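You operate a simulated robot arm through the tools that you are given. There is no shell and no other tool. Be economical: measure what you need, move in short steps, check, and stop when the job is done.

You run a simulated robot arm. Do the job below in one go: nothing can be reset, and whatever is moved stays where it is left.

JOB
Move the loaded pallet to the dispatch bay with the truck.
Fine: raise the forks, roll it over, lower it and brake the truck again.
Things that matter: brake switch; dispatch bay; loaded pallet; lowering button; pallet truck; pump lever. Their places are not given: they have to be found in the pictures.

It is judged by the outcome, as a careful person would: the job done as asked, and still so three seconds after it is handed in. It fails if anything else is knocked over, pushed out of place, dropped, spilled or broken.

ROBOT AND FRAMES
A 7-joint arm with a two-finger gripper, fixed in place. Base frame: the origin is at the foot of the arm, x ahead of it, y to its left, z up. Readings come in m, degrees, newtons and seconds.
With the tool pointing down near the work surface it reaches from about 0.2 to 0.52 m from the base axis. Its first joint turns from -166.0 to 166.0 degrees. Payload 1.71 kg.
The tool frame sits at the grasp point between the pads (the TCP): z along the fingers, y along the line on which they close. The tips reach 0.02 m beyond it. The gripper opens to 0.096 m. The gripper's body begins 0.113 m behind the TCP.
Orientation is that of the tool frame in the base frame, as [roll, pitch, yaw] about the fixed x, y, z axes, in that order (R = Rz(yaw) Ry(pitch) Rx(roll)). With the fingers straight down and closing along the base's y, the tool's x points along the base's -x, its y along +y and its z along -z.

CONTROLS
- The arm moves only by the tool send_rows. Its argument "deltas" is a list of rows, each a list of 7 numbers: the shift along the tool's x, y, z in m, then the turn, a rotation vector about the tool's x, y, z in degrees, then the closure in counts, from 0 (fully open) to 255 (shut). In form: [[dx, dy, dz, rx, ry, rz, fingers], ...]. A call has 1 to 20 rows; each row shifts and turns the commanded pose from where the row before left it, along the tool's axes as they then stand. Rows are played at 5 a second. More than 0.05 m and 8.6 degrees between two rows, or a gripper value outside its range, and nothing of the call is played. Where a pose cannot be reached the arm comes as near as it can. A force on the tool above 90 N (or 10 N above the force at the start of the call, whichever is more), or a blocked arm, ends the call early, and 0.2 s more pass. Each finger travels about 0.153 m/s and halts on what it meets, pressing with about 23 N; the grip force reading is that of the motor and also rises with nothing between the fingers. The clock runs only during rows and for 0.2 s after the last one: add rows that do not move to give the fingers time. The reply holds the time, the measured pose of the TCP, the force on the tool along the base axes, the opening and the grip force, in the units named above and with some noise, with the torque about the TCP (base axes, N m) and any sound that the robot's microphone picked up.
- Cameras (640 x 400 px; columns grow to the right, rows downward): "scene" is fixed at [0.4004, -0.6519, 1.5664]; the picture's right is [0.99, -0.16, 0.00], its down [-0.09, -0.53, -0.84] and it looks along [0.13, 0.83, -0.54] (base axes); focal length 312 px, centre (320, 200). "wrist" rides on the gripper at [0.066, 0.014, -0.145] in the tool frame; the picture's right is [-0.21, 0.98, 0.00], its down [-0.88, -0.18, -0.45] and it looks along [-0.44, -0.09, 0.90] (tool axes); focal length 275 px, centre (320, 200).
- camera(camera): a new picture of that camera. The clock stands still meanwhile.
- lift_body(by): slides the trunk up (or, below 0, down) by that many m; the arm rides with it, the base frame stays. It gives what a move gives, with no picture.
- pixel_to_xyz(camera, pixels): for up to 12 pixels [column, row] of the newest picture of that camera ("zoom" is the newest enlarged one), the place [x, y, z] in the base frame of the surface seen there, good to about 0.003 m. The clock stands still meanwhile.
- zoom(camera, box): a new picture of the part [left, top, right, bottom] of that camera's present view, enlarged. The clock stands still meanwhile.
- close_job(): hands the job in; it is judged then, once.

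Go step by step. Measure first, check grasps and placings, and put right what went wrong. The budget is 80 turns and 38 pictures, counting those below and the enlarged ones. Unless the task says otherwise, let go and move clear before handing in, and close with one line.

The tools are called after ">>>" by a JSON object that holds its "method" and its "body". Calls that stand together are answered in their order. send_rows: Moves the arm, as the interface text tells. Its arguments: {"type":"object","properties":{"deltas":{"type":"array"}},"required":["deltas"]} The other tools are called the same way: lift_body (by) slides the trunk up or down; camera (camera) takes a picture; pixel_to_xyz (camera, pixels) gives the place of the surface under pixels of a picture; zoom (camera, box) takes an enlarged picture of a part of a camera's view; close_job () hands the job in.

At the start:

```text
clock: 0.0
tcp_pos: [0.5544, 0.0905, 1.2284]
tcp_rot: [180.0, -0.1, -179.9]
contact_force: [0.7, -1.0, 0.4]
moment: [0.01, 0.01, 0.01]
width: 0.0959
grip_force: 0.0
trunk travel left (down, up): [-0.275, 0.111]
```

scene: 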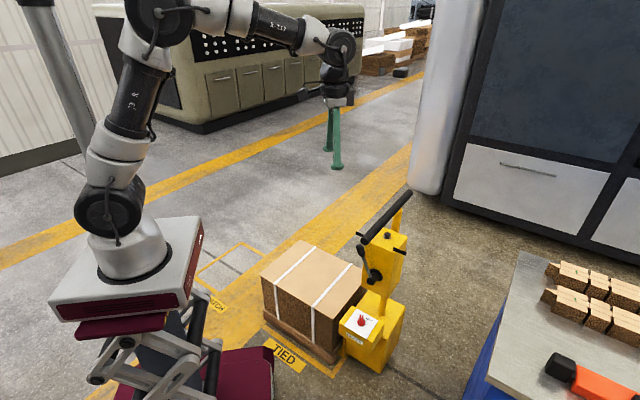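
wrist: 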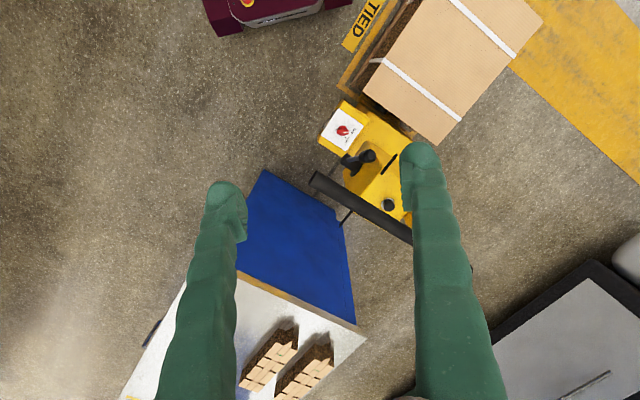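

The scene shows a yellow truck around (375,300) with the pallet at (312,290) and a marked bay near (230,270). I'll zoom in on both to find the controls.

>>> {"method": "zoom", "body": {"camera": "scene", "box": [320, 180, 430, 390]}}

>>> {"method": "zoom", "body": {"camera": "wrist", "box": [300, 80, 480, 260]}}

>>> {"method": "pixel_to_xyz", "body": {"camera": "scene", "pixels": [[410, 193], [361, 241], [374, 277], [365, 240], [388, 238], [362, 321], [380, 370], [240, 243], [200, 275], [262, 268], [302, 241], [320, 350]]}}

>>> {"method": "pixel_to_xyz", "body": {"camera": "wrist", "pixels": [[342, 130], [368, 157], [350, 165], [389, 205], [315, 180], [410, 237], [360, 205], [390, 165], [372, 65], [440, 145], [540, 15], [345, 215]]}}

```text
1.90 times, centred on (375, 285) of scene
```

zoom: 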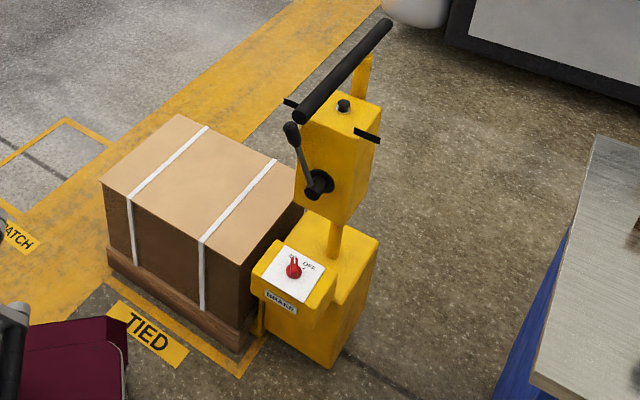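

```text
2.22 times, centred on (390, 170) of wrist
```

zoom: 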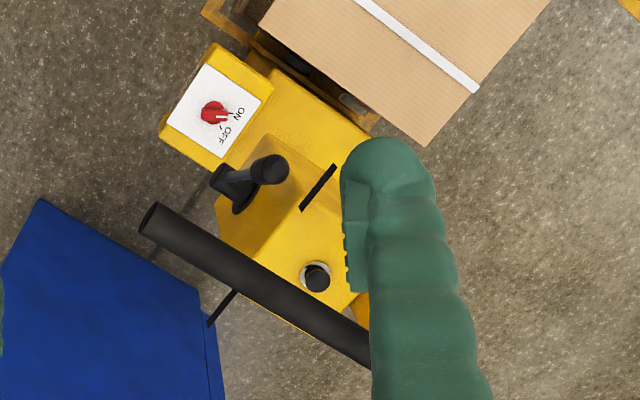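

```text
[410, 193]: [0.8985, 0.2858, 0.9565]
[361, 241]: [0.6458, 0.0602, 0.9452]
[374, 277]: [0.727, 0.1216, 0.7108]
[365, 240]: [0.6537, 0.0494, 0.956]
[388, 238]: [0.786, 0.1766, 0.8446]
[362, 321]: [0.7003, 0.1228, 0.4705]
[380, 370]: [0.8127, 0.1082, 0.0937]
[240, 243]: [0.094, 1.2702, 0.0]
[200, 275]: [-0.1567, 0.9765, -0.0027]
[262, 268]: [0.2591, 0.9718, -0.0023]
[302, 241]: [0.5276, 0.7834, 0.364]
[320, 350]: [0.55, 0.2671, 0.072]
```

```text
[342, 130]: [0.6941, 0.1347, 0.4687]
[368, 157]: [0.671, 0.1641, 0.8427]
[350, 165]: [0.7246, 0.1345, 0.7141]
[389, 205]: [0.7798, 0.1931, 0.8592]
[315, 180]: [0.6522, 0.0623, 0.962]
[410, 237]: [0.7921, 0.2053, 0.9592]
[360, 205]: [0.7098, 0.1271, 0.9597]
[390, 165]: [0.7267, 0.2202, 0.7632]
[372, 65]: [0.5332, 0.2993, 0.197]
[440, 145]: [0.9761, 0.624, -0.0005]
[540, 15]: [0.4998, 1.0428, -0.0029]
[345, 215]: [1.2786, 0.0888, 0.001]
```

The brake dial is at wrist (342,130), the lever at (368,157) and the button at (389,205). I'll look closer at the dial and the bay, and measure the pallet.

>>> {"method": "zoom", "body": {"camera": "wrist", "box": [310, 90, 380, 160]}}

>>> {"method": "zoom", "body": {"camera": "scene", "box": [180, 220, 400, 390]}}

>>> {"method": "pixel_to_xyz", "body": {"camera": "scene", "pixels": [[262, 279], [334, 317], [366, 271], [302, 241], [333, 364], [264, 329], [338, 356], [268, 318], [197, 268], [220, 295], [262, 260], [215, 290]]}}

```text
5.71 times, centred on (345, 125) of wrist
```

zoom: 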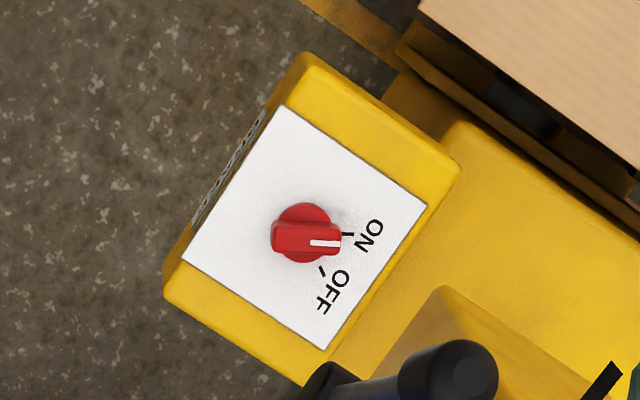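

```text
2.35 times, centred on (290, 305) of scene
```

zoom: 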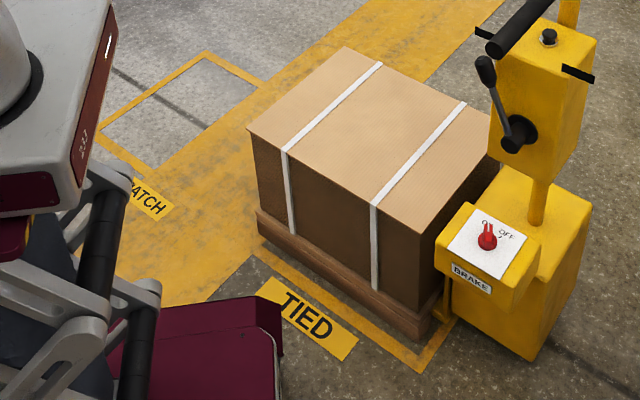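

```text
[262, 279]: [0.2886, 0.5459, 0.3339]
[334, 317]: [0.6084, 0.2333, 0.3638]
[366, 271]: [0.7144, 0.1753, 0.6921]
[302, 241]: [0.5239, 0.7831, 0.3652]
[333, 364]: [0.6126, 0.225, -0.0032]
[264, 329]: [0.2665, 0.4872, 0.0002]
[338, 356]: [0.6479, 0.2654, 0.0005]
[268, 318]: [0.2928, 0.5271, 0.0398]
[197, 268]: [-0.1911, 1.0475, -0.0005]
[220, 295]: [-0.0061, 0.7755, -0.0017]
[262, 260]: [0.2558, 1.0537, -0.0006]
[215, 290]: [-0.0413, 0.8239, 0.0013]
```

The dial sits at ON, and OFF is about 60° clockwise seen from above. I'll measure the bay and TIED outlines in the latest zoom, and the arm's mount and controls.

>>> {"method": "pixel_to_xyz", "body": {"camera": "zoom", "pixels": [[204, 54], [100, 130], [260, 82], [143, 176], [420, 370], [258, 246], [457, 325], [487, 235], [487, 70], [515, 140], [548, 36], [578, 73]]}}

>>> {"method": "pixel_to_xyz", "body": {"camera": "scene", "pixels": [[125, 240], [102, 200], [80, 285], [255, 50], [335, 60], [430, 60], [400, 215], [385, 200], [397, 262], [357, 235], [60, 300], [270, 355]]}}

```text
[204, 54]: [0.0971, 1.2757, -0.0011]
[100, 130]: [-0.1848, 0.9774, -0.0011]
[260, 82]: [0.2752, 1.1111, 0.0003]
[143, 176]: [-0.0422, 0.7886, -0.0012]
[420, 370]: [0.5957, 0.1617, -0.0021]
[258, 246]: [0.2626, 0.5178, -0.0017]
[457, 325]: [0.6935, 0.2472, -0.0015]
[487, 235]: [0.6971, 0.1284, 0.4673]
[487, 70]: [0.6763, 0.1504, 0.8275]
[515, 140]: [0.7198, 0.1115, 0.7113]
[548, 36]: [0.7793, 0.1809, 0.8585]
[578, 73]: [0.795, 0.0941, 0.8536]
```

```text
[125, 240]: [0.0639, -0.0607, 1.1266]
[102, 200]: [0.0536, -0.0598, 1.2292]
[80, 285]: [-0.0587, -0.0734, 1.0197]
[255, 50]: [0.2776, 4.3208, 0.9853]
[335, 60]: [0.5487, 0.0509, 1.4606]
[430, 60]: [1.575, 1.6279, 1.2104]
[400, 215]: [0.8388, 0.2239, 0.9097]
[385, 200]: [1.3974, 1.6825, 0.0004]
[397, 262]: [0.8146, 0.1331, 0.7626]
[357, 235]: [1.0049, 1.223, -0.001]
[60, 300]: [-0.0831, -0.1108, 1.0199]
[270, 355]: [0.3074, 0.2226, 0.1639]
```

All the controls are located. Travel works out at about 0.60 m along (-0.69, 0.72), with the bay lined up laterally. I'll lower the trunk so the low dial and the lever come within reach, then look with the wrist camera.

>>> {"method": "lift_body", "body": {"by": -0.2}}

>>> {"method": "camera", "body": {"camera": "wrist"}}

```text
clock: 2.2
tcp_pos: [0.5354, 0.0896, 1.0373]
tcp_rot: [180.0, 0.6, -180.0]
contact_force: [-0.2, 0.0, 0.1]
moment: [-0.03, 0.0, -0.03]
width: 0.0962
grip_force: 0.0
trunk travel left (down, up): [-0.075, 0.311]
```

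```text
31 pictures are left
```

wrist: 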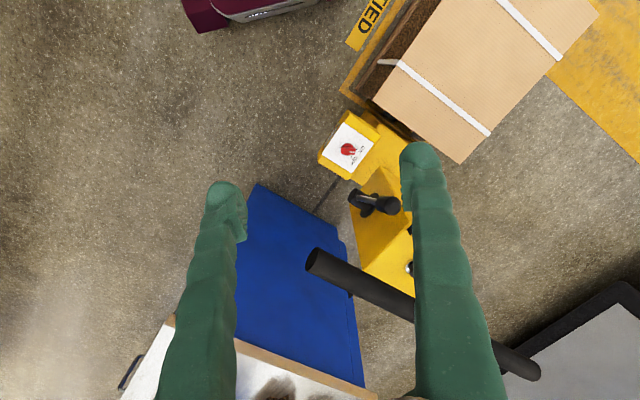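

The view is clear and the lever knob is near (380,205). I'll turn the tool so the fingers close along the truck's axis, and tilt it outward.

>>> {"method": "send_rows", "body": {"deltas": [[0, 0, 0, 0, 0, -8.6, 110], [0, 0, 0, 0, 0, -8.6, 110], [0, 0, 0, 0, 0, -8.6, 110], [0, 0, 0, 0, 0, -8.6, 110], [0, 0, 0, 0, 0, -8.6, 110], [0, 0, 0, 0, -8.2, 0, 110], [0, 0, 0, 0, -8.2, 0, 110], [0, 0, 0, 0, -8.2, 0, 110], [0, 0, 0, 0, -8.2, 0, 110], [0, 0, 0, 0, -8.2, 0, 110], [0, 0, 0, 0, -8.2, 0, 110], [0, 0, 0, 0, -8.2, 0, 110], [0, 0, 0, 0, -8.2, 0, 110], [0, 0, 0, 0, 0, 0, 110]]}}

>>> {"method": "camera", "body": {"camera": "wrist"}}

>>> {"method": "camera", "body": {"camera": "scene"}}

```text
clock: 5.2
tcp_pos: [0.5356, 0.0896, 1.0353]
tcp_rot: [-178.7, 66.3, -135.8]
contact_force: [-0.1, 0.1, -1.1]
moment: [0.0, 0.0, 0.04]
width: 0.0544
grip_force: 0.0
trunk travel left (down, up): [-0.075, 0.311]
```

```text
30 pictures are left
```

wrist: 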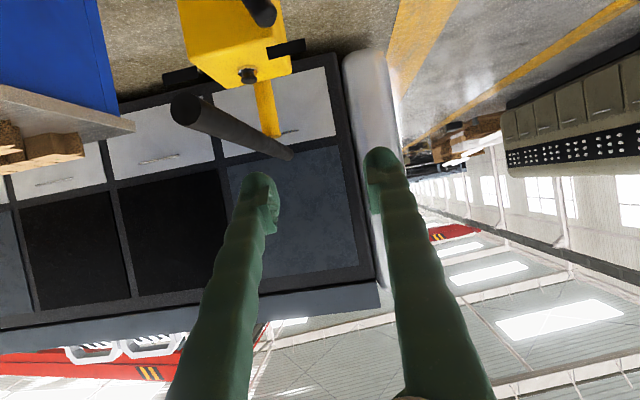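

```text
29 pictures are left
```

scene: 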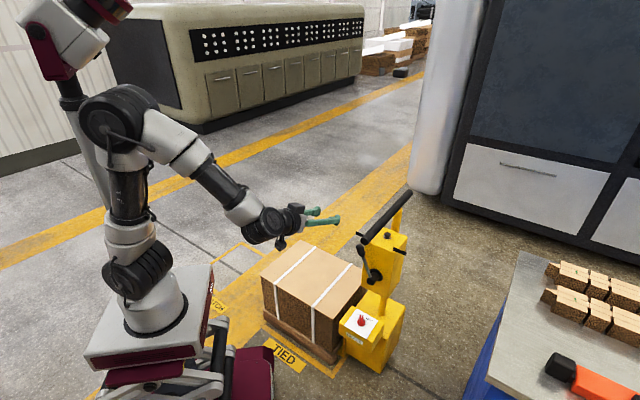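

The pose is as planned and the lever plane lies ahead. I'll drop to just in front of the lever and check the geometry before moving in.

>>> {"method": "send_rows", "body": {"deltas": [[0.032, -0.013, 0.0141, 0, 0, 0, 110], [0.032, -0.013, 0.0141, 0, 0, 0, 110], [0.032, -0.013, 0.0141, 0, 0, 0, 110], [0.032, -0.013, 0.0141, 0, 0, 0, 110], [0, 0, 0, 0, 0, 0, 110]]}}

>>> {"method": "camera", "body": {"camera": "wrist"}}

```text
clock: 6.4
tcp_pos: [0.5703, 0.0489, 0.8967]
tcp_rot: [-178.4, 66.2, -135.6]
contact_force: [-0.4, 0.3, 0.2]
moment: [0.03, -0.01, 0.0]
width: 0.0546
grip_force: 0.0
trunk travel left (down, up): [-0.075, 0.311]
```

```text
28 pictures are left
```

wrist: 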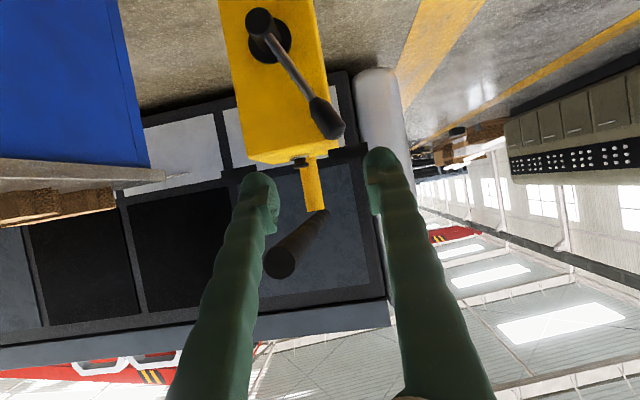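

The knob is at wrist (328,118), and the fingers straddle columns 265-375. I'll measure the knob, shaft and head face.

>>> {"method": "pixel_to_xyz", "body": {"camera": "wrist", "pixels": [[328, 118], [315, 102], [285, 60], [259, 22], [275, 40], [290, 130], [300, 162], [280, 262], [232, 20], [312, 40]]}}

```text
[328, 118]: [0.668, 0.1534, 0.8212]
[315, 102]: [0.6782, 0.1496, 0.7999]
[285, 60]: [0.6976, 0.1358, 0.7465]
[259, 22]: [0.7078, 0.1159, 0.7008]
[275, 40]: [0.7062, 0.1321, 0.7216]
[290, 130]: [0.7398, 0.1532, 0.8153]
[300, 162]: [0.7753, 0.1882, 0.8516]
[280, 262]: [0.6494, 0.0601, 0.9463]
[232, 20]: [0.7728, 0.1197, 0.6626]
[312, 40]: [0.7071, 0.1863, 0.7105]
```

The knob centre is at about (0.672, 0.155, 0.82) and the head face is 4 cm behind it. I'll move in to straddle the knob and then close gently.

>>> {"method": "send_rows", "body": {"deltas": [[0.0025, 0.0014, 0.0332, 0, 0, 0, 110], [0.0025, 0.0014, 0.0332, 0, 0, 0, 110], [0.0025, 0.0014, 0.0332, 0, 0, 0, 110], [0.0025, 0.0014, 0.0332, 0, 0, 0, 110], [0.0025, 0.0014, 0.0332, 0, 0, 0, 110], [0, 0, 0, 0, 0, 0, 110]]}}

>>> {"method": "camera", "body": {"camera": "wrist"}}

```text
clock: 7.8
tcp_pos: [0.6743, 0.1549, 0.8198]
tcp_rot: [-178.6, 66.2, -135.9]
contact_force: [0.4, -0.7, -0.1]
moment: [0.01, 0.01, -0.02]
width: 0.0545
grip_force: 0.0
trunk travel left (down, up): [-0.075, 0.311]
```

```text
27 pictures are left
```

wrist: 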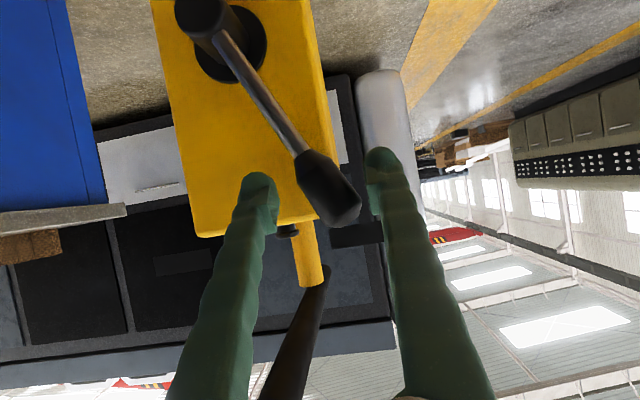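

The knob is between the fingers. I'll push it gently toward the operator (-y of the tool) in small steps and watch the force and sound.

>>> {"method": "send_rows", "body": {"deltas": [[0, -0.007, 0, 0, 0, 0, 130], [0, -0.007, 0, 0, 0, 0, 130], [-0.002, -0.007, 0, 0, 0, 0, 130], [-0.002, -0.007, 0, 0, 0, 0, 130], [-0.002, -0.007, 0, 0, 0, 0, 130], [0, 0, 0, 0, 0, 0, 130]]}}

>>> {"method": "camera", "body": {"camera": "wrist"}}

```text
clock: 9.2
tcp_pos: [0.6997, 0.1298, 0.8262]
tcp_rot: [-178.6, 66.2, -135.7]
contact_force: [-0.2, -0.4, 0.1]
moment: [0.03, 0.01, -0.02]
width: 0.0475
grip_force: 0.5
trunk travel left (down, up): [-0.075, 0.311]
```

```text
26 pictures are left
```

wrist: 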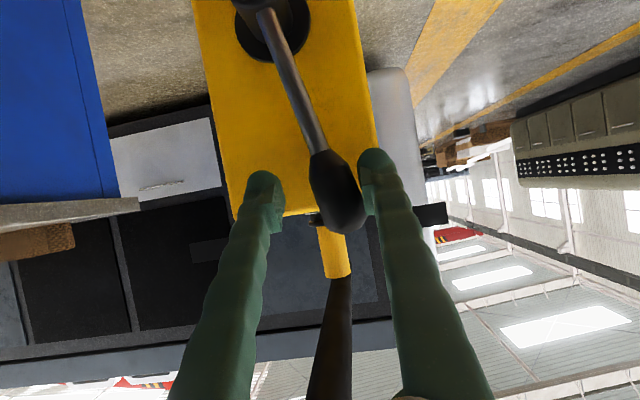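

The lever swings freely that way. I'll carry on along its arc past vertical.

>>> {"method": "send_rows", "body": {"deltas": [[-0.002, -0.011, -0.001, 0, 0, 0, 130], [-0.001, -0.011, 0, 0, 0, 0, 130], [0, -0.011, 0, 0, 0, 0, 130], [0.0007, -0.011, 0.0003, 0, 0, 0, 130], [0.0016, -0.011, 0.0007, 0, 0, 0, 130], [0.0026, -0.011, 0.0011, 0, 0, 0, 130], [0.0036, -0.011, 0.0016, 0, 0, 0, 130], [0.0047, -0.011, 0.002, 0, 0, 0, 130], [0.006, -0.011, 0.0026, 0, 0, 0, 130], [0.0075, -0.011, 0.0033, 0, 0, 0, 130], [0, 0, 0, 0, 0, 0, 130]]}}

>>> {"method": "camera", "body": {"camera": "wrist"}}

```text
clock: 11.6
tcp_pos: [0.7672, 0.066, 0.8099]
tcp_rot: [-178.9, 67.2, -134.8]
contact_force: [-23.4, 45.7, 14.5]
moment: [0.51, 0.57, -0.38]
width: 0.0784
grip_force: 23.3
trunk travel left (down, up): [-0.075, 0.311]
```

```text
25 pictures are left
```

wrist: 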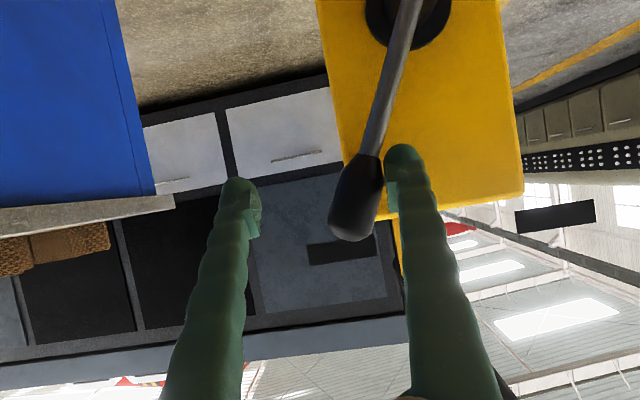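

The lever reaches its rear stop there (about 50 N), so the stroke is roughly ±27° around vertical. I'll swing it forward, back and forward again, staying inside the stops, then check the pallet height.

>>> {"method": "send_rows", "body": {"deltas": [[-0.009, 0.02, -0.004, 0, 0, 0, 130], [0, 0.023, 0, 0, 0, 0, 130], [0, 0.023, 0, 0, 0, 0, 130], [0, 0.023, 0, 0, 0, 0, 130], [0, 0.023, 0, 0, 0, 0, 130], [0, 0.023, 0, 0, 0, 0, 130], [0, 0.023, 0, 0, 0, 0, 130], [0, 0, 0, 0, 0, 0, 130]]}}

>>> {"method": "zoom", "body": {"camera": "scene", "box": [240, 180, 430, 390]}}

>>> {"method": "pixel_to_xyz", "body": {"camera": "scene", "pixels": [[300, 270], [320, 300], [302, 250], [340, 270]]}}

```text
clock: 13.4
tcp_pos: [0.669, 0.1657, 0.8082]
tcp_rot: [-178.5, 66.2, -135.7]
contact_force: [10.0, -4.9, -1.5]
moment: [-0.05, 0.03, 0.04]
width: 0.0542
grip_force: 5.2
trunk travel left (down, up): [-0.075, 0.311]
```

```text
1.90 times, centred on (335, 285) of scene
```

zoom: 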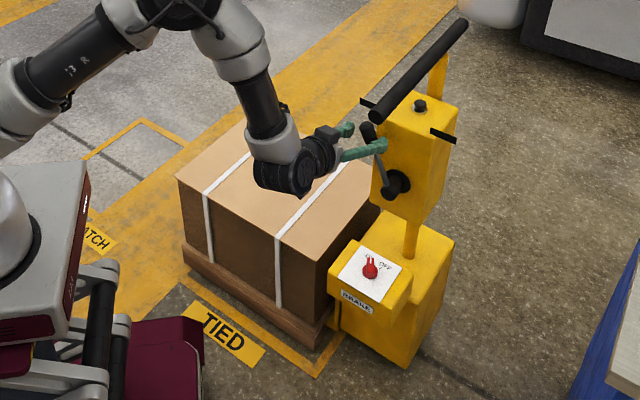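

```text
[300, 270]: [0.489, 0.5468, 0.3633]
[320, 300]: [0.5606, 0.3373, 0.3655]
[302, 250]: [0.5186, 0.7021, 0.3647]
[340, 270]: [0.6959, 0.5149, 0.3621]
```

The box top is still about 0.364, so more strokes are needed. I'll pump back-forward-back.

>>> {"method": "send_rows", "body": {"deltas": [[0, -0.0225, 0, 0, 0, 0, 130], [0, -0.0225, 0, 0, 0, 0, 130], [0, -0.0225, 0, 0, 0, 0, 130], [0, -0.0225, 0, 0, 0, 0, 130], [0, -0.0225, 0, 0, 0, 0, 130], [0, -0.0225, 0, 0, 0, 0, 130], [0, 0, 0, 0, 0, 0, 130], [0, 0.0225, 0, 0, 0, 0, 130], [0, 0.0225, 0, 0, 0, 0, 130], [0, 0.0225, 0, 0, 0, 0, 130], [0, 0.0225, 0, 0, 0, 0, 130], [0, 0.0225, 0, 0, 0, 0, 130], [0, 0.0225, 0, 0, 0, 0, 130], [0, 0, 0, 0, 0, 0, 130]]}}

>>> {"method": "send_rows", "body": {"deltas": [[0, -0.0225, 0, 0, 0, 0, 130], [0, -0.0225, 0, 0, 0, 0, 130], [0, -0.0225, 0, 0, 0, 0, 130], [0, -0.0225, 0, 0, 0, 0, 130], [0, -0.0225, 0, 0, 0, 0, 130], [0, -0.0225, 0, 0, 0, 0, 130], [0, 0, 0, 0, 0, 0, 130], [0, 0.0225, 0, 0, 0, 0, 130], [0, 0.0225, 0, 0, 0, 0, 130], [0, 0.0225, 0, 0, 0, 0, 130], [0, 0.0225, 0, 0, 0, 0, 130], [0, 0.0225, 0, 0, 0, 0, 130], [0, 0.0225, 0, 0, 0, 0, 130], [0, 0, 0, 0, 0, 0, 130]]}}

>>> {"method": "camera", "body": {"camera": "scene"}}

>>> {"method": "pixel_to_xyz", "body": {"camera": "scene", "pixels": [[300, 270], [320, 300], [302, 250], [340, 270]]}}

```text
clock: 16.4
tcp_pos: [0.6696, 0.166, 0.8088]
tcp_rot: [-178.5, 66.2, -135.8]
contact_force: [10.0, -5.7, -1.6]
moment: [-0.03, 0.01, 0.02]
width: 0.0537
grip_force: 5.4
trunk travel left (down, up): [-0.075, 0.311]
```

```text
clock: 19.4
tcp_pos: [0.6686, 0.1645, 0.8067]
tcp_rot: [-178.4, 66.2, -135.7]
contact_force: [8.5, -6.3, 0.1]
moment: [-0.02, 0.02, 0.04]
width: 0.0539
grip_force: 5.5
trunk travel left (down, up): [-0.075, 0.311]
```

```text
23 pictures are left
```

scene: 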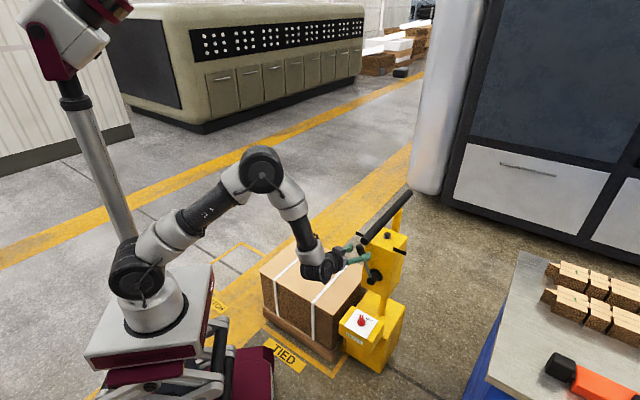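

```text
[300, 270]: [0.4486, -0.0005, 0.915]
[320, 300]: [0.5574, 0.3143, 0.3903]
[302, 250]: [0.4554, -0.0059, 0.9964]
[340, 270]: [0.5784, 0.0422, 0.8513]
```

The box top rose from 0.364 to 0.390, so pumping works. I'll do two more strokes and see whether it reaches a ceiling.

>>> {"method": "send_rows", "body": {"deltas": [[0, -0.0225, 0, 0, 0, 0, 130], [0, -0.0225, 0, 0, 0, 0, 130], [0, -0.0225, 0, 0, 0, 0, 130], [0, -0.0225, 0, 0, 0, 0, 130], [0, -0.0225, 0, 0, 0, 0, 130], [0, -0.0225, 0, 0, 0, 0, 130], [0, 0, 0, 0, 0, 0, 130], [0, 0.0225, 0, 0, 0, 0, 130], [0, 0.0225, 0, 0, 0, 0, 130], [0, 0.0225, 0, 0, 0, 0, 130], [0, 0.0225, 0, 0, 0, 0, 130], [0, 0.0225, 0, 0, 0, 0, 130], [0, 0.0225, 0, 0, 0, 0, 130], [0, 0, 0, 0, 0, 0, 130]]}}

>>> {"method": "send_rows", "body": {"deltas": [[0, -0.0225, 0, 0, 0, 0, 130], [0, -0.0225, 0, 0, 0, 0, 130], [0, -0.0225, 0, 0, 0, 0, 130], [0, -0.0225, 0, 0, 0, 0, 130], [0, -0.0225, 0, 0, 0, 0, 130], [0, -0.0225, 0, 0, 0, 0, 130], [0, 0, 0, 0, 0, 0, 130], [0, 0.0225, 0, 0, 0, 0, 130], [0, 0.0225, 0, 0, 0, 0, 130], [0, 0.0225, 0, 0, 0, 0, 130], [0, 0.0225, 0, 0, 0, 0, 130], [0, 0.0225, 0, 0, 0, 0, 130], [0, 0.0225, 0, 0, 0, 0, 130], [0, 0, 0, 0, 0, 0, 130]]}}

>>> {"method": "zoom", "body": {"camera": "scene", "box": [240, 230, 400, 390]}}

>>> {"method": "pixel_to_xyz", "body": {"camera": "scene", "pixels": [[320, 300], [328, 303], [310, 295]]}}

```text
clock: 22.4
tcp_pos: [0.6679, 0.1656, 0.8081]
tcp_rot: [-178.4, 66.2, -135.7]
contact_force: [10.9, -6.7, -2.5]
moment: [-0.01, 0.08, 0.04]
width: 0.0544
grip_force: 5.0
trunk travel left (down, up): [-0.075, 0.311]
```

```text
clock: 25.4
tcp_pos: [0.6688, 0.1652, 0.8087]
tcp_rot: [-178.4, 66.3, -135.8]
contact_force: [7.9, -7.1, -0.7]
moment: [-0.09, 0.05, -0.02]
width: 0.0546
grip_force: 5.7
trunk travel left (down, up): [-0.075, 0.311]
```

```text
2.50 times, centred on (320, 310) of scene
```

zoom: 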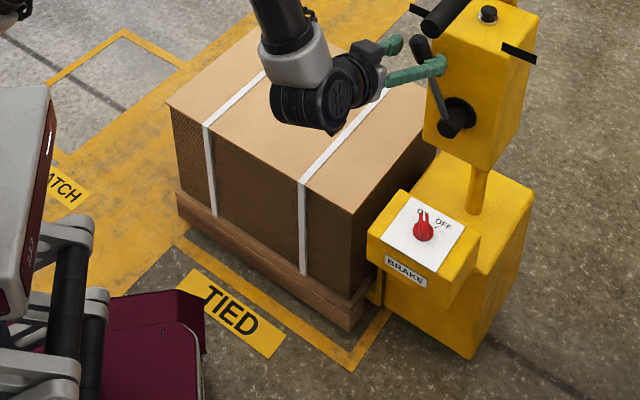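

```text
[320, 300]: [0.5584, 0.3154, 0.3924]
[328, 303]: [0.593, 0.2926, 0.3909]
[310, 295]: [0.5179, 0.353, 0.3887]
```

The height holds at 0.390, so the forks are fully up. I'll back off the lever, lower the trunk the rest of the way and reorient toward the brake dial.

>>> {"method": "send_rows", "body": {"deltas": [[0, 0, 0, 0, 0, 0, 100], [0, -0.006, -0.02, 0, 0, 0, 100], [0, 0, -0.037, 0, 0, 0, 100], [0, 0, -0.037, 0, 0, 0, 100], [0, 0, -0.037, 0, 0, 0, 100], [0, 0, -0.037, 0, 0, 0, 100], [0, 0, 0, 0, 6.5, 0, 100], [0, 0, 0, 0, 6.5, 0, 100], [0, 0, 0, 0, 6.5, 0, 100], [0, 0, 0, 0, 6.5, 0, 100], [0, 0, 0, -5.14, 0, -6.13, 100], [0, 0, 0, -5.14, 0, -6.13, 100], [0, 0, 0, 0, 0, 0, 100]]}}

>>> {"method": "lift_body", "body": {"by": -0.074}}

>>> {"method": "camera", "body": {"camera": "wrist"}}

```text
clock: 28.2
tcp_pos: [0.5587, 0.0573, 0.8756]
tcp_rot: [-179.3, 40.0, -120.4]
contact_force: [-0.2, -0.7, 0.4]
moment: [0.06, 0.02, 0.02]
width: 0.0585
grip_force: 0.1
trunk travel left (down, up): [-0.075, 0.311]
```

```text
clock: 29.3
tcp_pos: [0.5576, 0.0578, 0.8026]
tcp_rot: [-179.2, 40.0, -120.4]
contact_force: [-0.3, 0.6, 0.1]
moment: [0.01, -0.02, -0.01]
width: 0.0581
grip_force: 0.1
trunk travel left (down, up): [-0.001, 0.385]
```

```text
21 pictures are left
```

wrist: 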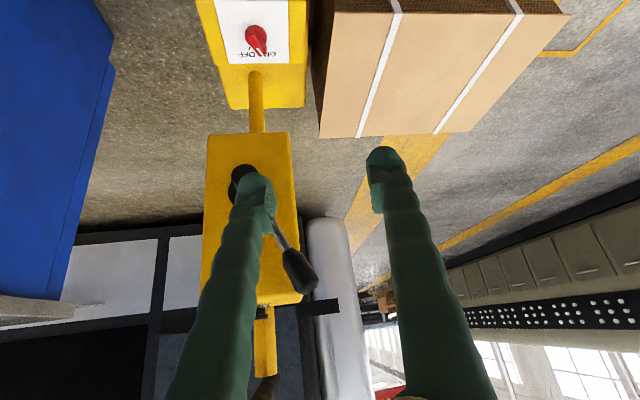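

The dial is at wrist (256,40) and the lever is clear of the path. I'll descend to a stand-off in front of the dial.

>>> {"method": "send_rows", "body": {"deltas": [[0.01475, -0.0139, 0.0317, 0, 0, 0, 130], [0.01475, -0.0139, 0.0317, 0, 0, 0, 130], [0.01475, -0.0139, 0.0317, 0, 0, 0, 130], [0.01475, -0.0139, 0.0317, 0, 0, 0, 130], [0.01475, -0.0139, 0.0317, 0, 0, 0, 130], [0.01475, -0.0139, 0.0317, 0, 0, 0, 130], [0, 0, 0, 0, 0, 0, 130]]}}

>>> {"method": "zoom", "body": {"camera": "wrist", "box": [180, 0, 460, 200]}}

```text
clock: 30.9
tcp_pos: [0.6613, 0.0595, 0.5994]
tcp_rot: [-179.3, 39.9, -120.4]
contact_force: [0.0, 0.1, 0.3]
moment: [0.03, -0.04, -0.01]
width: 0.0468
grip_force: 0.1
trunk travel left (down, up): [-0.001, 0.385]
```

```text
2.00 times, centred on (320, 100) of wrist
```

zoom: 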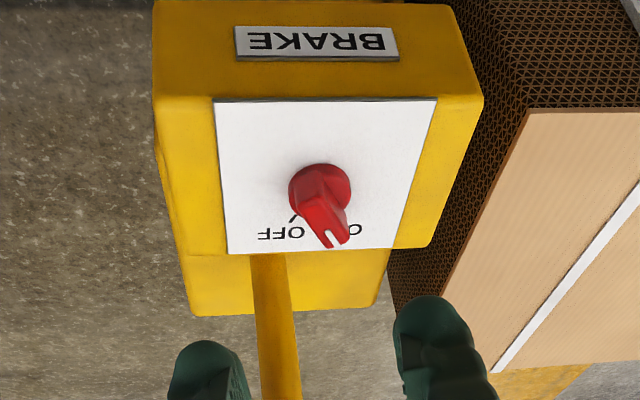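

The arm reached the stand-off and the dial is in full view. I'll measure the knob top and base, and the panel corners.

>>> {"method": "pixel_to_xyz", "body": {"camera": "zoom", "pixels": [[332, 240], [320, 205], [312, 180], [320, 165], [328, 222], [345, 220], [300, 190], [225, 110], [425, 110], [240, 240], [295, 218], [390, 235]]}}

```text
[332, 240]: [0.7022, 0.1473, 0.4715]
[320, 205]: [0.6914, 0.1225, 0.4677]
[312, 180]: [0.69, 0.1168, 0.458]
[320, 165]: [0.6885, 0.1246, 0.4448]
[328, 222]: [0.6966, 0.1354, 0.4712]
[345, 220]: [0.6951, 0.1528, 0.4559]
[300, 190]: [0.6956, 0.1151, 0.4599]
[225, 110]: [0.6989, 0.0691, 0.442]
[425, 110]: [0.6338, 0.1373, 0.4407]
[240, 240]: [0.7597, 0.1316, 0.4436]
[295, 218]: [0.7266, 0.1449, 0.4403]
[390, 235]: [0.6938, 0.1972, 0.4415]
```

The panel is flat at z≈0.442, with the disc top at about 0.459 and the bar top at 0.471, centred near (0.696, 0.132). I'll put the fingertips astride the raised bar and close.

>>> {"method": "send_rows", "body": {"deltas": [[0.0041, 0.0013, 0.0272, 0, 0, 0, 130], [0.0041, 0.0013, 0.0272, 0, 0, 0, 130], [0.0041, 0.0013, 0.0272, 0, 0, 0, 130], [0.0041, 0.0013, 0.0272, 0, 0, 0, 130], [0.0041, 0.0013, 0.0272, 0, 0, 0, 130], [0, 0, 0, 0, 0, 0, 130]]}}

>>> {"method": "zoom", "body": {"camera": "wrist", "box": [220, 80, 430, 230]}}

```text
clock: 32.3
tcp_pos: [0.693, 0.1243, 0.4843]
tcp_rot: [-179.2, 40.0, -120.4]
contact_force: [0.7, 0.3, 1.0]
moment: [0.03, 0.02, -0.02]
width: 0.047
grip_force: 0.1
trunk travel left (down, up): [-0.001, 0.385]
```

```text
2.67 times, centred on (325, 155) of wrist
```

zoom: 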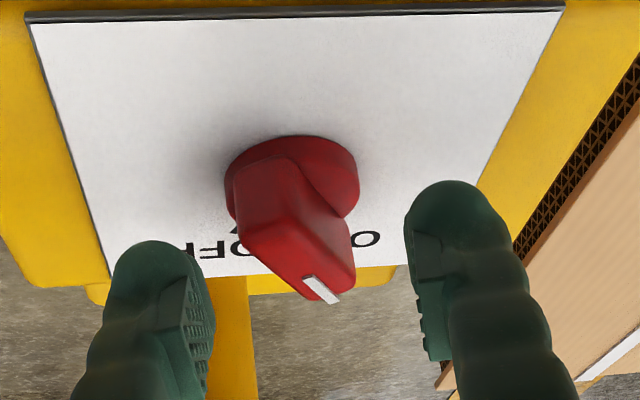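

The fingers flank the bar evenly. I'll close on it.

>>> {"method": "send_rows", "body": {"deltas": [[0, 0, 0, 0, 0, 0, 170], [0, 0, 0, 0, 0, 0, 200], [0, 0, 0, 0, 0, 0, 230], [0, 0, 0, 0, 0, 0, 230]]}}

>>> {"method": "zoom", "body": {"camera": "wrist", "box": [220, 80, 430, 230]}}

```text
clock: 33.3
tcp_pos: [0.6933, 0.123, 0.484]
tcp_rot: [-179.0, 40.0, -120.4]
contact_force: [7.6, -7.4, -0.4]
moment: [-0.15, -0.1, -0.1]
width: 0.0153
grip_force: 34.8
trunk travel left (down, up): [-0.001, 0.385]
```

```text
2.67 times, centred on (325, 155) of wrist
```

zoom: 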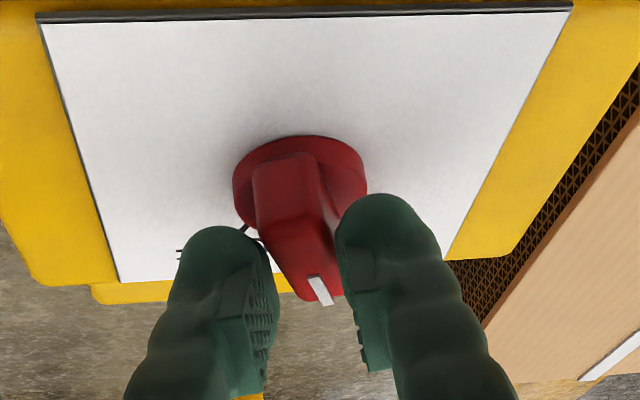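

The bar is held (width 0.015). I'll turn it clockwise about its own axis by about 45°.

>>> {"method": "send_rows", "body": {"deltas": [[0, 0.0012, 0, 4.5, 0, 5.36, 230], [0, 0.0012, 0, 4.5, 0, 5.36, 230], [0, 0.0012, 0, 4.5, 0, 5.36, 230], [0, 0.0012, 0, 4.5, 0, 5.36, 230], [0, 0.0012, 0, 4.5, 0, 5.36, 230], [0, 0.0012, 0, 4.5, 0, 5.36, 230], [0, 0, 0, 0, 0, 0, 230]]}}

>>> {"method": "zoom", "body": {"camera": "wrist", "box": [220, 80, 430, 230]}}

```text
clock: 34.9
tcp_pos: [0.6874, 0.1308, 0.4848]
tcp_rot: [-179.5, 40.4, -162.6]
contact_force: [-4.5, 3.4, -1.9]
moment: [0.13, -0.09, 0.04]
width: 0.0151
grip_force: 34.9
trunk travel left (down, up): [-0.001, 0.385]
```

```text
2.67 times, centred on (325, 155) of wrist
```

zoom: 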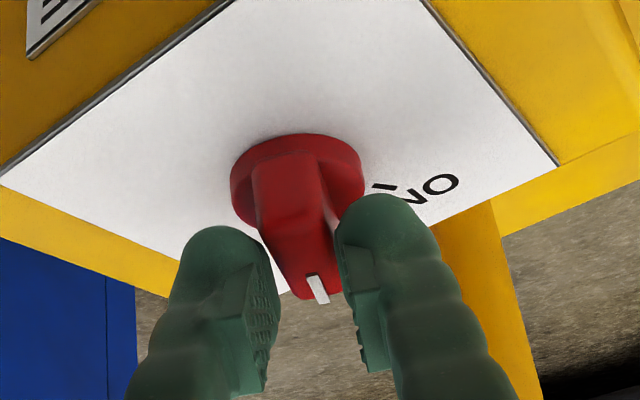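

The dial followed and now sits near 17°, close to OFF. I'll turn a bit further to reach the stop, then open and look.

>>> {"method": "send_rows", "body": {"deltas": [[0, 0.0008, 0, 3.2, 0, 3.83, 230], [0, 0.0008, 0, 3.2, 0, 3.83, 230], [0, 0, 0, 0, 0, 0, 230]]}}

>>> {"method": "send_rows", "body": {"deltas": [[0, 0, 0, 0, 0, 0, 150], [0, 0, 0, 0, 0, 0, 120], [0, 0, -0.03, 0, 0, 0, 120], [0, 0, -0.03, 0, 0, 0, 120], [0, 0, -0.03, 0, 0, 0, 120], [0, 0, 0, 0, 0, 0, 120]]}}

>>> {"method": "zoom", "body": {"camera": "wrist", "box": [180, 0, 460, 200]}}

```text
clock: 35.7
tcp_pos: [0.6877, 0.1332, 0.4832]
tcp_rot: [-179.6, 40.5, -172.7]
contact_force: [-1.9, 5.1, -3.1]
moment: [0.08, -0.09, 0.35]
width: 0.0151
grip_force: 34.6
trunk travel left (down, up): [-0.001, 0.385]
```

```text
clock: 37.1
tcp_pos: [0.6279, 0.124, 0.5536]
tcp_rot: [-179.5, 40.5, -172.6]
contact_force: [0.7, -0.4, -0.6]
moment: [0.01, 0.0, -0.03]
width: 0.0508
grip_force: 0.1
trunk travel left (down, up): [-0.001, 0.385]
```

```text
2.00 times, centred on (320, 100) of wrist
```

zoom: 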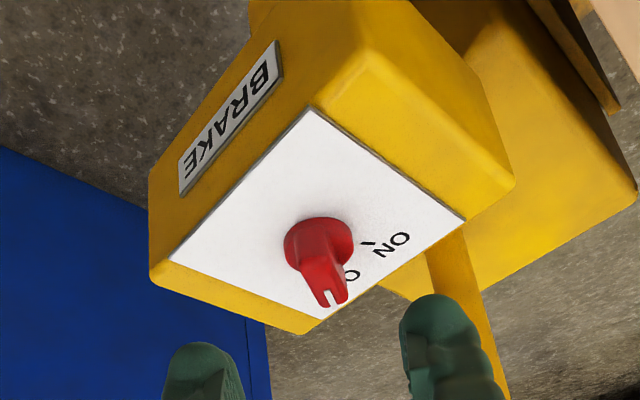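

The dial's mark now points at OFF and was against its stop. I'll withdraw back and up, clear of the lever and bar, then turn toward the handle bar.

>>> {"method": "send_rows", "body": {"deltas": [[-0.0039, 0, -0.0405, 0, 0, 0, 60], [-0.0039, 0, -0.0405, 0, 0, 0, 60], [-0.0039, 0, -0.0405, 0, 0, 0, 60], [-0.0039, 0, -0.0405, 0, 0, 0, 60], [-0.0039, 0, -0.0405, 0, 0, 0, 60], [-0.0039, 0, -0.0405, 0, 0, 0, 60], [-0.0268, 0, -0.0314, 0, 0, 0, 30], [-0.0268, 0, -0.0314, 0, 0, 0, 30], [-0.0268, 0, -0.0314, 0, 0, 0, 30], [-0.0268, 0, -0.0314, 0, 0, 0, 30], [-0.0268, 0, -0.0314, 0, 0, 0, 30], [-0.0268, 0, -0.0314, 0, 0, 0, 30], [-0.0268, 0, -0.0314, 0, 0, 0, 30], [-0.0268, 0, -0.0314, 0, 0, 0, 30], [0, 0, 0, 0, 0, 0, 30]]}}

>>> {"method": "send_rows", "body": {"deltas": [[0, 0, 0, -4.8, 0, -5.62, 30], [0, 0, 0, -4.8, 0, -5.62, 30], [0, 0, 0, -4.8, 0, -5.62, 30], [0, 0, 0, -4.8, 0, -5.62, 30], [0, 0, 0, -4.8, 0, -5.62, 30], [0, 0, 0, 0, -4.5, 0, 30], [0, 0, 0, 0, 0, 0, 30]]}}

```text
clock: 39.9
tcp_pos: [0.4962, -0.0477, 0.9807]
tcp_rot: [173.7, 35.1, 164.8]
contact_force: [-0.8, 0.8, -0.6]
moment: [-0.07, -0.02, -0.12]
width: 0.0849
grip_force: 0.1
trunk travel left (down, up): [-0.001, 0.385]
stopped in row 13: the arm was blocked; the commanded pose is now the measured one
```

```text
clock: 40.2
tcp_pos: [0.4838, -0.0774, 0.9903]
tcp_rot: [171.4, 36.3, 163.1]
contact_force: [-0.5, 0.5, 0.2]
moment: [-0.07, -0.07, -0.01]
width: 0.0847
grip_force: 0.0
trunk travel left (down, up): [-0.001, 0.385]
stopped in row 1: the arm was blocked; the commanded pose is now the measured one
```

The arm was blocked partway up and has drifted sideways, though contact force is negligible. That suggests a joint limit or self-contact, so I'll take a scene look.

>>> {"method": "camera", "body": {"camera": "scene"}}

```text
15 pictures are left
```

scene: 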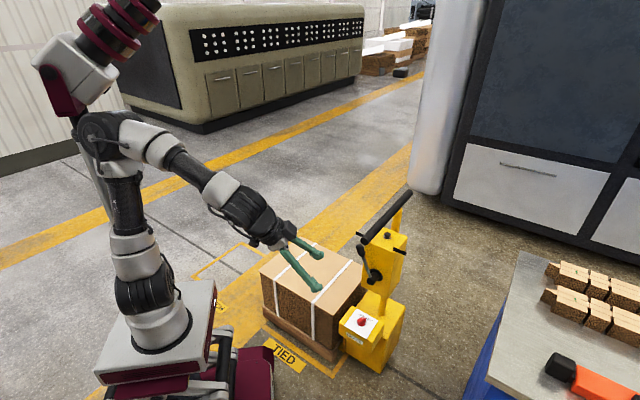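

The elbow is folded up against the robot's mast. I'll move the hand outward and back to the left so the arm unfolds.

>>> {"method": "send_rows", "body": {"deltas": [[-0.007, 0.01, 0.006, 0, 0, 0, 30], [-0.007, 0.035, 0.006, 0, 0, 0, 30], [-0.007, 0.035, 0.006, 0, 0, 0, 30], [-0.007, 0.035, 0.006, 0, 0, 0, 30], [-0.007, 0.035, 0.006, 0, 0, 0, 30], [0, 0, 0, 0, 0, 0, 30]]}}

```text
clock: 41.6
tcp_pos: [0.5527, 0.0857, 0.9977]
tcp_rot: [173.2, 36.3, 166.8]
contact_force: [0.6, 0.1, 0.2]
moment: [-0.01, -0.02, 0.0]
width: 0.0847
grip_force: 0.1
trunk travel left (down, up): [-0.001, 0.385]
```

The arm is free again. I'll raise the trunk 0.1 m for clearance, then clean up the tilt, move out above the bar and turn to its direction.

>>> {"method": "lift_body", "body": {"by": 0.1}}

>>> {"method": "send_rows", "body": {"deltas": [[0, 0, 0, 6.8, 0, 0, 30], [0, 0, 0, 0, -8.5, 0, 30], [-0.0245, 0.008, 0.0245, 0, 0, 0, 30], [-0.0245, 0.008, 0.0245, 0, 0, 0, 30], [-0.0245, 0.008, 0.0245, 0, 0, 0, 30], [0, 0, 0, -5.83, 0, -5.83, 30], [0, 0, 0, -5.83, 0, -5.83, 30], [0, 0, 0, -5.83, 0, -5.83, 30], [0, 0, 0, -5.83, 0, -5.83, 30], [0, 0, 0, -5.83, 0, -5.83, 30], [0, 0, 0, -5.83, 0, -5.83, 30], [0, 0, 0, -5.83, 0, -5.83, 30], [0, 0, 0, 0, 0, 0, 30]]}}

>>> {"method": "camera", "body": {"camera": "wrist"}}

```text
clock: 42.9
tcp_pos: [0.5527, 0.0816, 1.0953]
tcp_rot: [173.3, 36.3, 166.5]
contact_force: [0.0, 0.3, 0.0]
moment: [0.03, -0.01, 0.02]
width: 0.0847
grip_force: 0.1
trunk travel left (down, up): [-0.101, 0.285]
```

```text
clock: 45.7
tcp_pos: [0.6553, 0.0894, 1.0954]
tcp_rot: [-179.2, 44.3, -134.4]
contact_force: [0.0, 0.5, 0.5]
moment: [0.03, 0.03, -0.03]
width: 0.0846
grip_force: 0.1
trunk travel left (down, up): [-0.101, 0.285]
```

```text
14 pictures are left
```

wrist: 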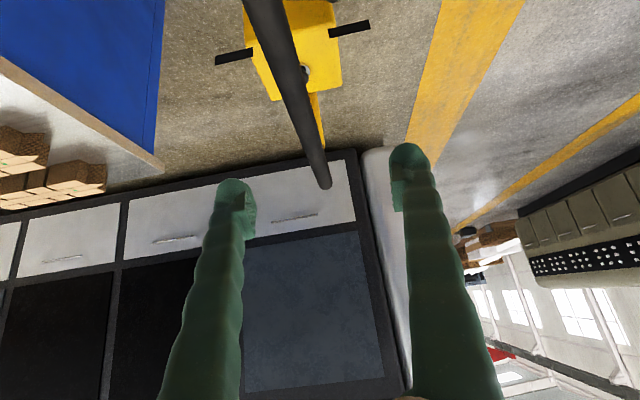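

The bar runs from (265,5) to (325,185) between the fingers' columns. I'll measure points along it.

>>> {"method": "pixel_to_xyz", "body": {"camera": "wrist", "pixels": [[268, 15], [280, 55], [291, 90], [302, 120], [313, 150], [321, 178], [305, 70], [316, 100]]}}

```text
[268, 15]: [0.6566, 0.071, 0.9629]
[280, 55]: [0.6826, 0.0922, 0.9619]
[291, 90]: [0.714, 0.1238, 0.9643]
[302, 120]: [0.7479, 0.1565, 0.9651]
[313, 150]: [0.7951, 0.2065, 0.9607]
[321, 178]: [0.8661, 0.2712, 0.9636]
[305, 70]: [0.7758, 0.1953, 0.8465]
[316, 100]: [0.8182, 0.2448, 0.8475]
```

The bar centreline passes (0.770, 0.179), with its top at 0.963. I'll align over it and slide the fingers down astride it.

>>> {"method": "send_rows", "body": {"deltas": [[0, -0.0192, 0, 1.3, 0, 1.3, 20], [0, 0, 0.0341, 0, 0, 0, 20], [0, 0, 0.0341, 0, 0, 0, 20], [0, 0, 0.0341, 0, 0, 0, 20], [0, 0, 0.0341, 0, 0, 0, 20], [0, 0, 0.0341, 0, 0, 0, 20], [0, 0, 0.0341, 0, 0, 0, 20], [0, 0, 0, 0, 0, 0, 20]]}}

>>> {"method": "camera", "body": {"camera": "wrist"}}

```text
clock: 47.5
tcp_pos: [0.7732, 0.1735, 0.9491]
tcp_rot: [-179.1, 44.2, -136.3]
contact_force: [-0.7, 0.5, -1.0]
moment: [-0.01, 0.0, 0.01]
width: 0.0886
grip_force: 0.0
trunk travel left (down, up): [-0.101, 0.285]
```

```text
13 pictures are left
```

wrist: 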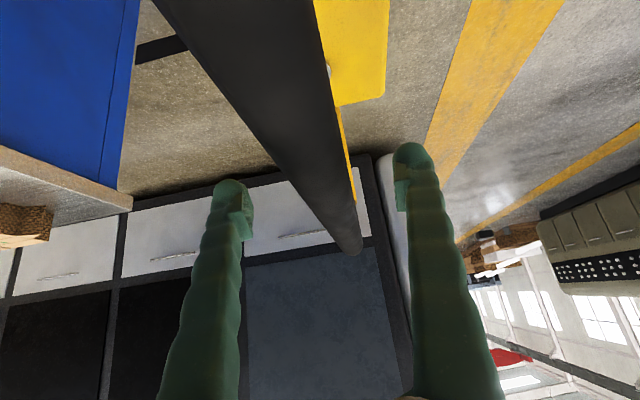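

The bar is between the pads. I'll grip it, then start rolling slowly along the truck's axis (tool +y).

>>> {"method": "send_rows", "body": {"deltas": [[0, 0, 0, 0, 0, 0, 120], [0, 0, 0, 0, 0, 0, 200], [0, 0, 0, 0, 0, 0, 240], [0, 0, 0, 0, 0, 0, 240], [0, 0.003, 0, 0, 0, 0, 240], [0, 0.006, 0, 0, 0, 0, 240], [0, 0.009, 0, 0, 0, 0, 240], [0, 0.012, 0, 0, 0, 0, 240], [0, 0.012, 0, 0, 0, 0, 240], [0, 0.012, 0, 0, 0, 0, 240], [0, 0.012, 0, 0, 0, 0, 240], [0, 0.012, 0, 0, 0, 0, 240], [0, 0.009, 0, 0, 0, 0, 240], [0, 0.006, 0, 0, 0, 0, 240], [0, 0.003, 0, 0, 0, 0, 240], [0, 0, 0, 0, 0, 0, 240], [0, 0, 0, 0, 0, 0, 240]]}}

>>> {"method": "camera", "body": {"camera": "scene"}}

```text
clock: 51.1
tcp_pos: [0.7065, 0.2437, 0.949]
tcp_rot: [-179.3, 44.3, -136.3]
contact_force: [-26.1, -24.3, -8.6]
moment: [-0.22, 0.18, 1.1]
width: 0.0254
grip_force: 35.0
trunk travel left (down, up): [-0.101, 0.285]
```

```text
12 pictures are left
```

scene: 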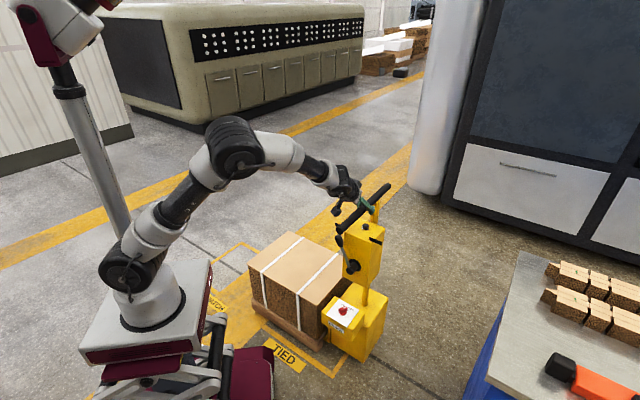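

The truck rolled about 0.097 m. There's a 35 N side force along the bar, so my direction is slightly off the truck's track. I'll measure the box now to get its true heading.

>>> {"method": "zoom", "body": {"camera": "scene", "box": [180, 180, 400, 390]}}

```text
1.90 times, centred on (290, 285) of scene
```

zoom: 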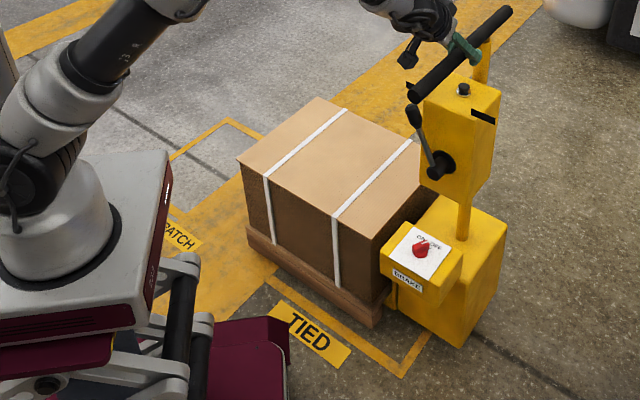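

>>> {"method": "pixel_to_xyz", "body": {"camera": "zoom", "pixels": [[239, 158], [320, 99], [373, 237], [306, 198], [463, 89], [421, 247], [440, 165], [413, 95], [228, 119], [403, 374], [248, 228], [374, 325]]}}

```text
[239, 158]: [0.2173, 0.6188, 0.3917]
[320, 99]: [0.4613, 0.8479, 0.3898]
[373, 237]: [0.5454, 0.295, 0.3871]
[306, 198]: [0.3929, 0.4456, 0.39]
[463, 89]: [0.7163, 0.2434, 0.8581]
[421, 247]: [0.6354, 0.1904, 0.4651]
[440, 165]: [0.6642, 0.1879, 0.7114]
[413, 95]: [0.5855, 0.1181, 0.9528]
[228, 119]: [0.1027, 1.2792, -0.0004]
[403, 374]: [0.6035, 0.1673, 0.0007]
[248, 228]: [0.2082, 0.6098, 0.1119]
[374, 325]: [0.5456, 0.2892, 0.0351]
```

The truck's true heading is 135° and about 0.506 m of travel remains. I'll continue along 135°, easing off the side force, with a smooth ramp for 0.28 m.

>>> {"method": "send_rows", "body": {"deltas": [[0.0008, 0.004, -0.0008, 0, 0, 0, 240], [0.0008, 0.008, -0.0008, 0, 0, 0, 240], [0.0007, 0.012, -0.0007, 0, 0, 0, 240], [0.0006, 0.016, -0.0006, 0, 0, 0, 240], [0.0004, 0.02, -0.0004, 0, 0, 0, 240], [0.0004, 0.02, -0.0004, 0, 0, 0, 240], [0.0004, 0.02, -0.0004, 0, 0, 0, 240], [0.0004, 0.02, -0.0004, 0, 0, 0, 240], [0.0004, 0.02, -0.0004, 0, 0, 0, 240], [0.0004, 0.02, -0.0004, 0, 0, 0, 240], [0.0004, 0.02, -0.0004, 0, 0, 0, 240], [0.0004, 0.02, -0.0004, 0, 0, 0, 240], [0.0004, 0.02, -0.0004, 0, 0, 0, 240], [0.0004, 0.02, -0.0004, 0, 0, 0, 240], [0.0003, 0.016, -0.0003, 0, 0, 0, 240], [0.0002, 0.012, -0.0002, 0, 0, 0, 240], [0.0002, 0.008, -0.0002, 0, 0, 0, 240], [0, 0.004, 0, 0, 0, 0, 240], [0, 0, 0, 0, 0, 0, 240], [0, 0, 0, 0, 0, 0, 240]]}}

>>> {"method": "zoom", "body": {"camera": "scene", "box": [160, 180, 380, 390]}}

```text
clock: 55.3
tcp_pos: [0.5094, 0.4411, 0.9479]
tcp_rot: [-179.2, 44.6, -136.5]
contact_force: [-6.9, -3.9, 24.6]
moment: [-0.05, 0.07, 1.12]
width: 0.0258
grip_force: 34.8
trunk travel left (down, up): [-0.101, 0.285]
```

```text
1.90 times, centred on (270, 285) of scene
```

zoom: 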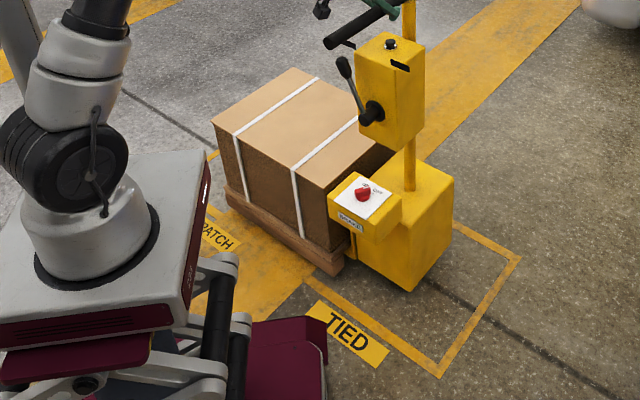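

It's tracking well with little side force. I'll measure the box's position now.

>>> {"method": "pixel_to_xyz", "body": {"camera": "zoom", "pixels": [[213, 122], [294, 70], [328, 192], [389, 43], [362, 193], [520, 257], [440, 376], [455, 222], [303, 285], [208, 153]]}}

```text
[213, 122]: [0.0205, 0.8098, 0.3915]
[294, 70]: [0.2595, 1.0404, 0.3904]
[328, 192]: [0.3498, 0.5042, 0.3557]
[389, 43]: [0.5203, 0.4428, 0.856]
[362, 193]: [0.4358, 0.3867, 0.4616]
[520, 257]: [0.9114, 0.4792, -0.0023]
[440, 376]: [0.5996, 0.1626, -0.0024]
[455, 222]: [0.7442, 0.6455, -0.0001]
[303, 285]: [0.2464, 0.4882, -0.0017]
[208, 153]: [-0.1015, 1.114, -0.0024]
```

The box's far edge is at s≈0.555 and the target is about 0.784. I'll roll the remaining 0.228 m.

>>> {"method": "send_rows", "body": {"deltas": [[0.0001, 0.004, -0.0001, 0, 0, 0, 240], [0.0002, 0.008, -0.0002, 0, 0, 0, 240], [0.0002, 0.012, -0.0002, 0, 0, 0, 240], [0.0003, 0.016, -0.0003, 0, 0, 0, 240], [0.0003, 0.02, -0.0003, 0, 0, 0, 240], [0.0003, 0.02, -0.0003, 0, 0, 0, 240], [0.0003, 0.02, -0.0003, 0, 0, 0, 240], [0.0003, 0.02, -0.0003, 0, 0, 0, 240], [0.0003, 0.02, -0.0003, 0, 0, 0, 240], [0.0003, 0.02, -0.0003, 0, 0, 0, 240], [0.0003, 0.02, -0.0003, 0, 0, 0, 240], [0.0003, 0.016, -0.0003, 0, 0, 0, 240], [0.0002, 0.012, -0.0002, 0, 0, 0, 240], [0.0001, 0.008, -0.0001, 0, 0, 0, 240], [0.0001, 0.008, -0.0001, 0, 0, 0, 240], [0, 0.004, 0, 0, 0, 0, 240], [0, 0, 0, 0, 0, 0, 240], [0, 0, 0, 0, 0, 0, 240]]}}

>>> {"method": "zoom", "body": {"camera": "scene", "box": [160, 160, 380, 370]}}

```text
clock: 59.1
tcp_pos: [0.3448, 0.605, 0.9453]
tcp_rot: [-179.0, 44.6, -136.2]
contact_force: [2.7, 2.9, 15.6]
moment: [0.08, 0.17, 1.17]
width: 0.0253
grip_force: 35.4
trunk travel left (down, up): [-0.101, 0.285]
```

```text
1.90 times, centred on (270, 265) of scene
```

zoom: 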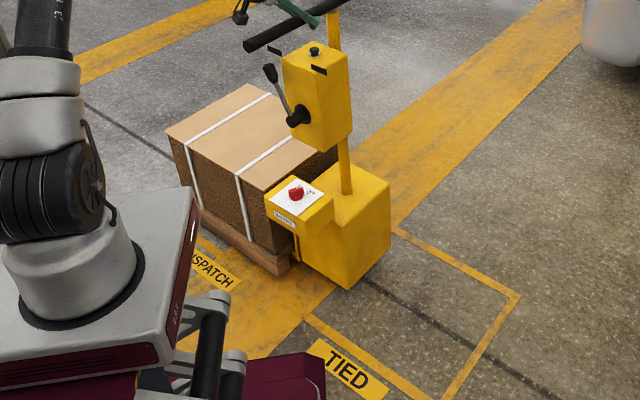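

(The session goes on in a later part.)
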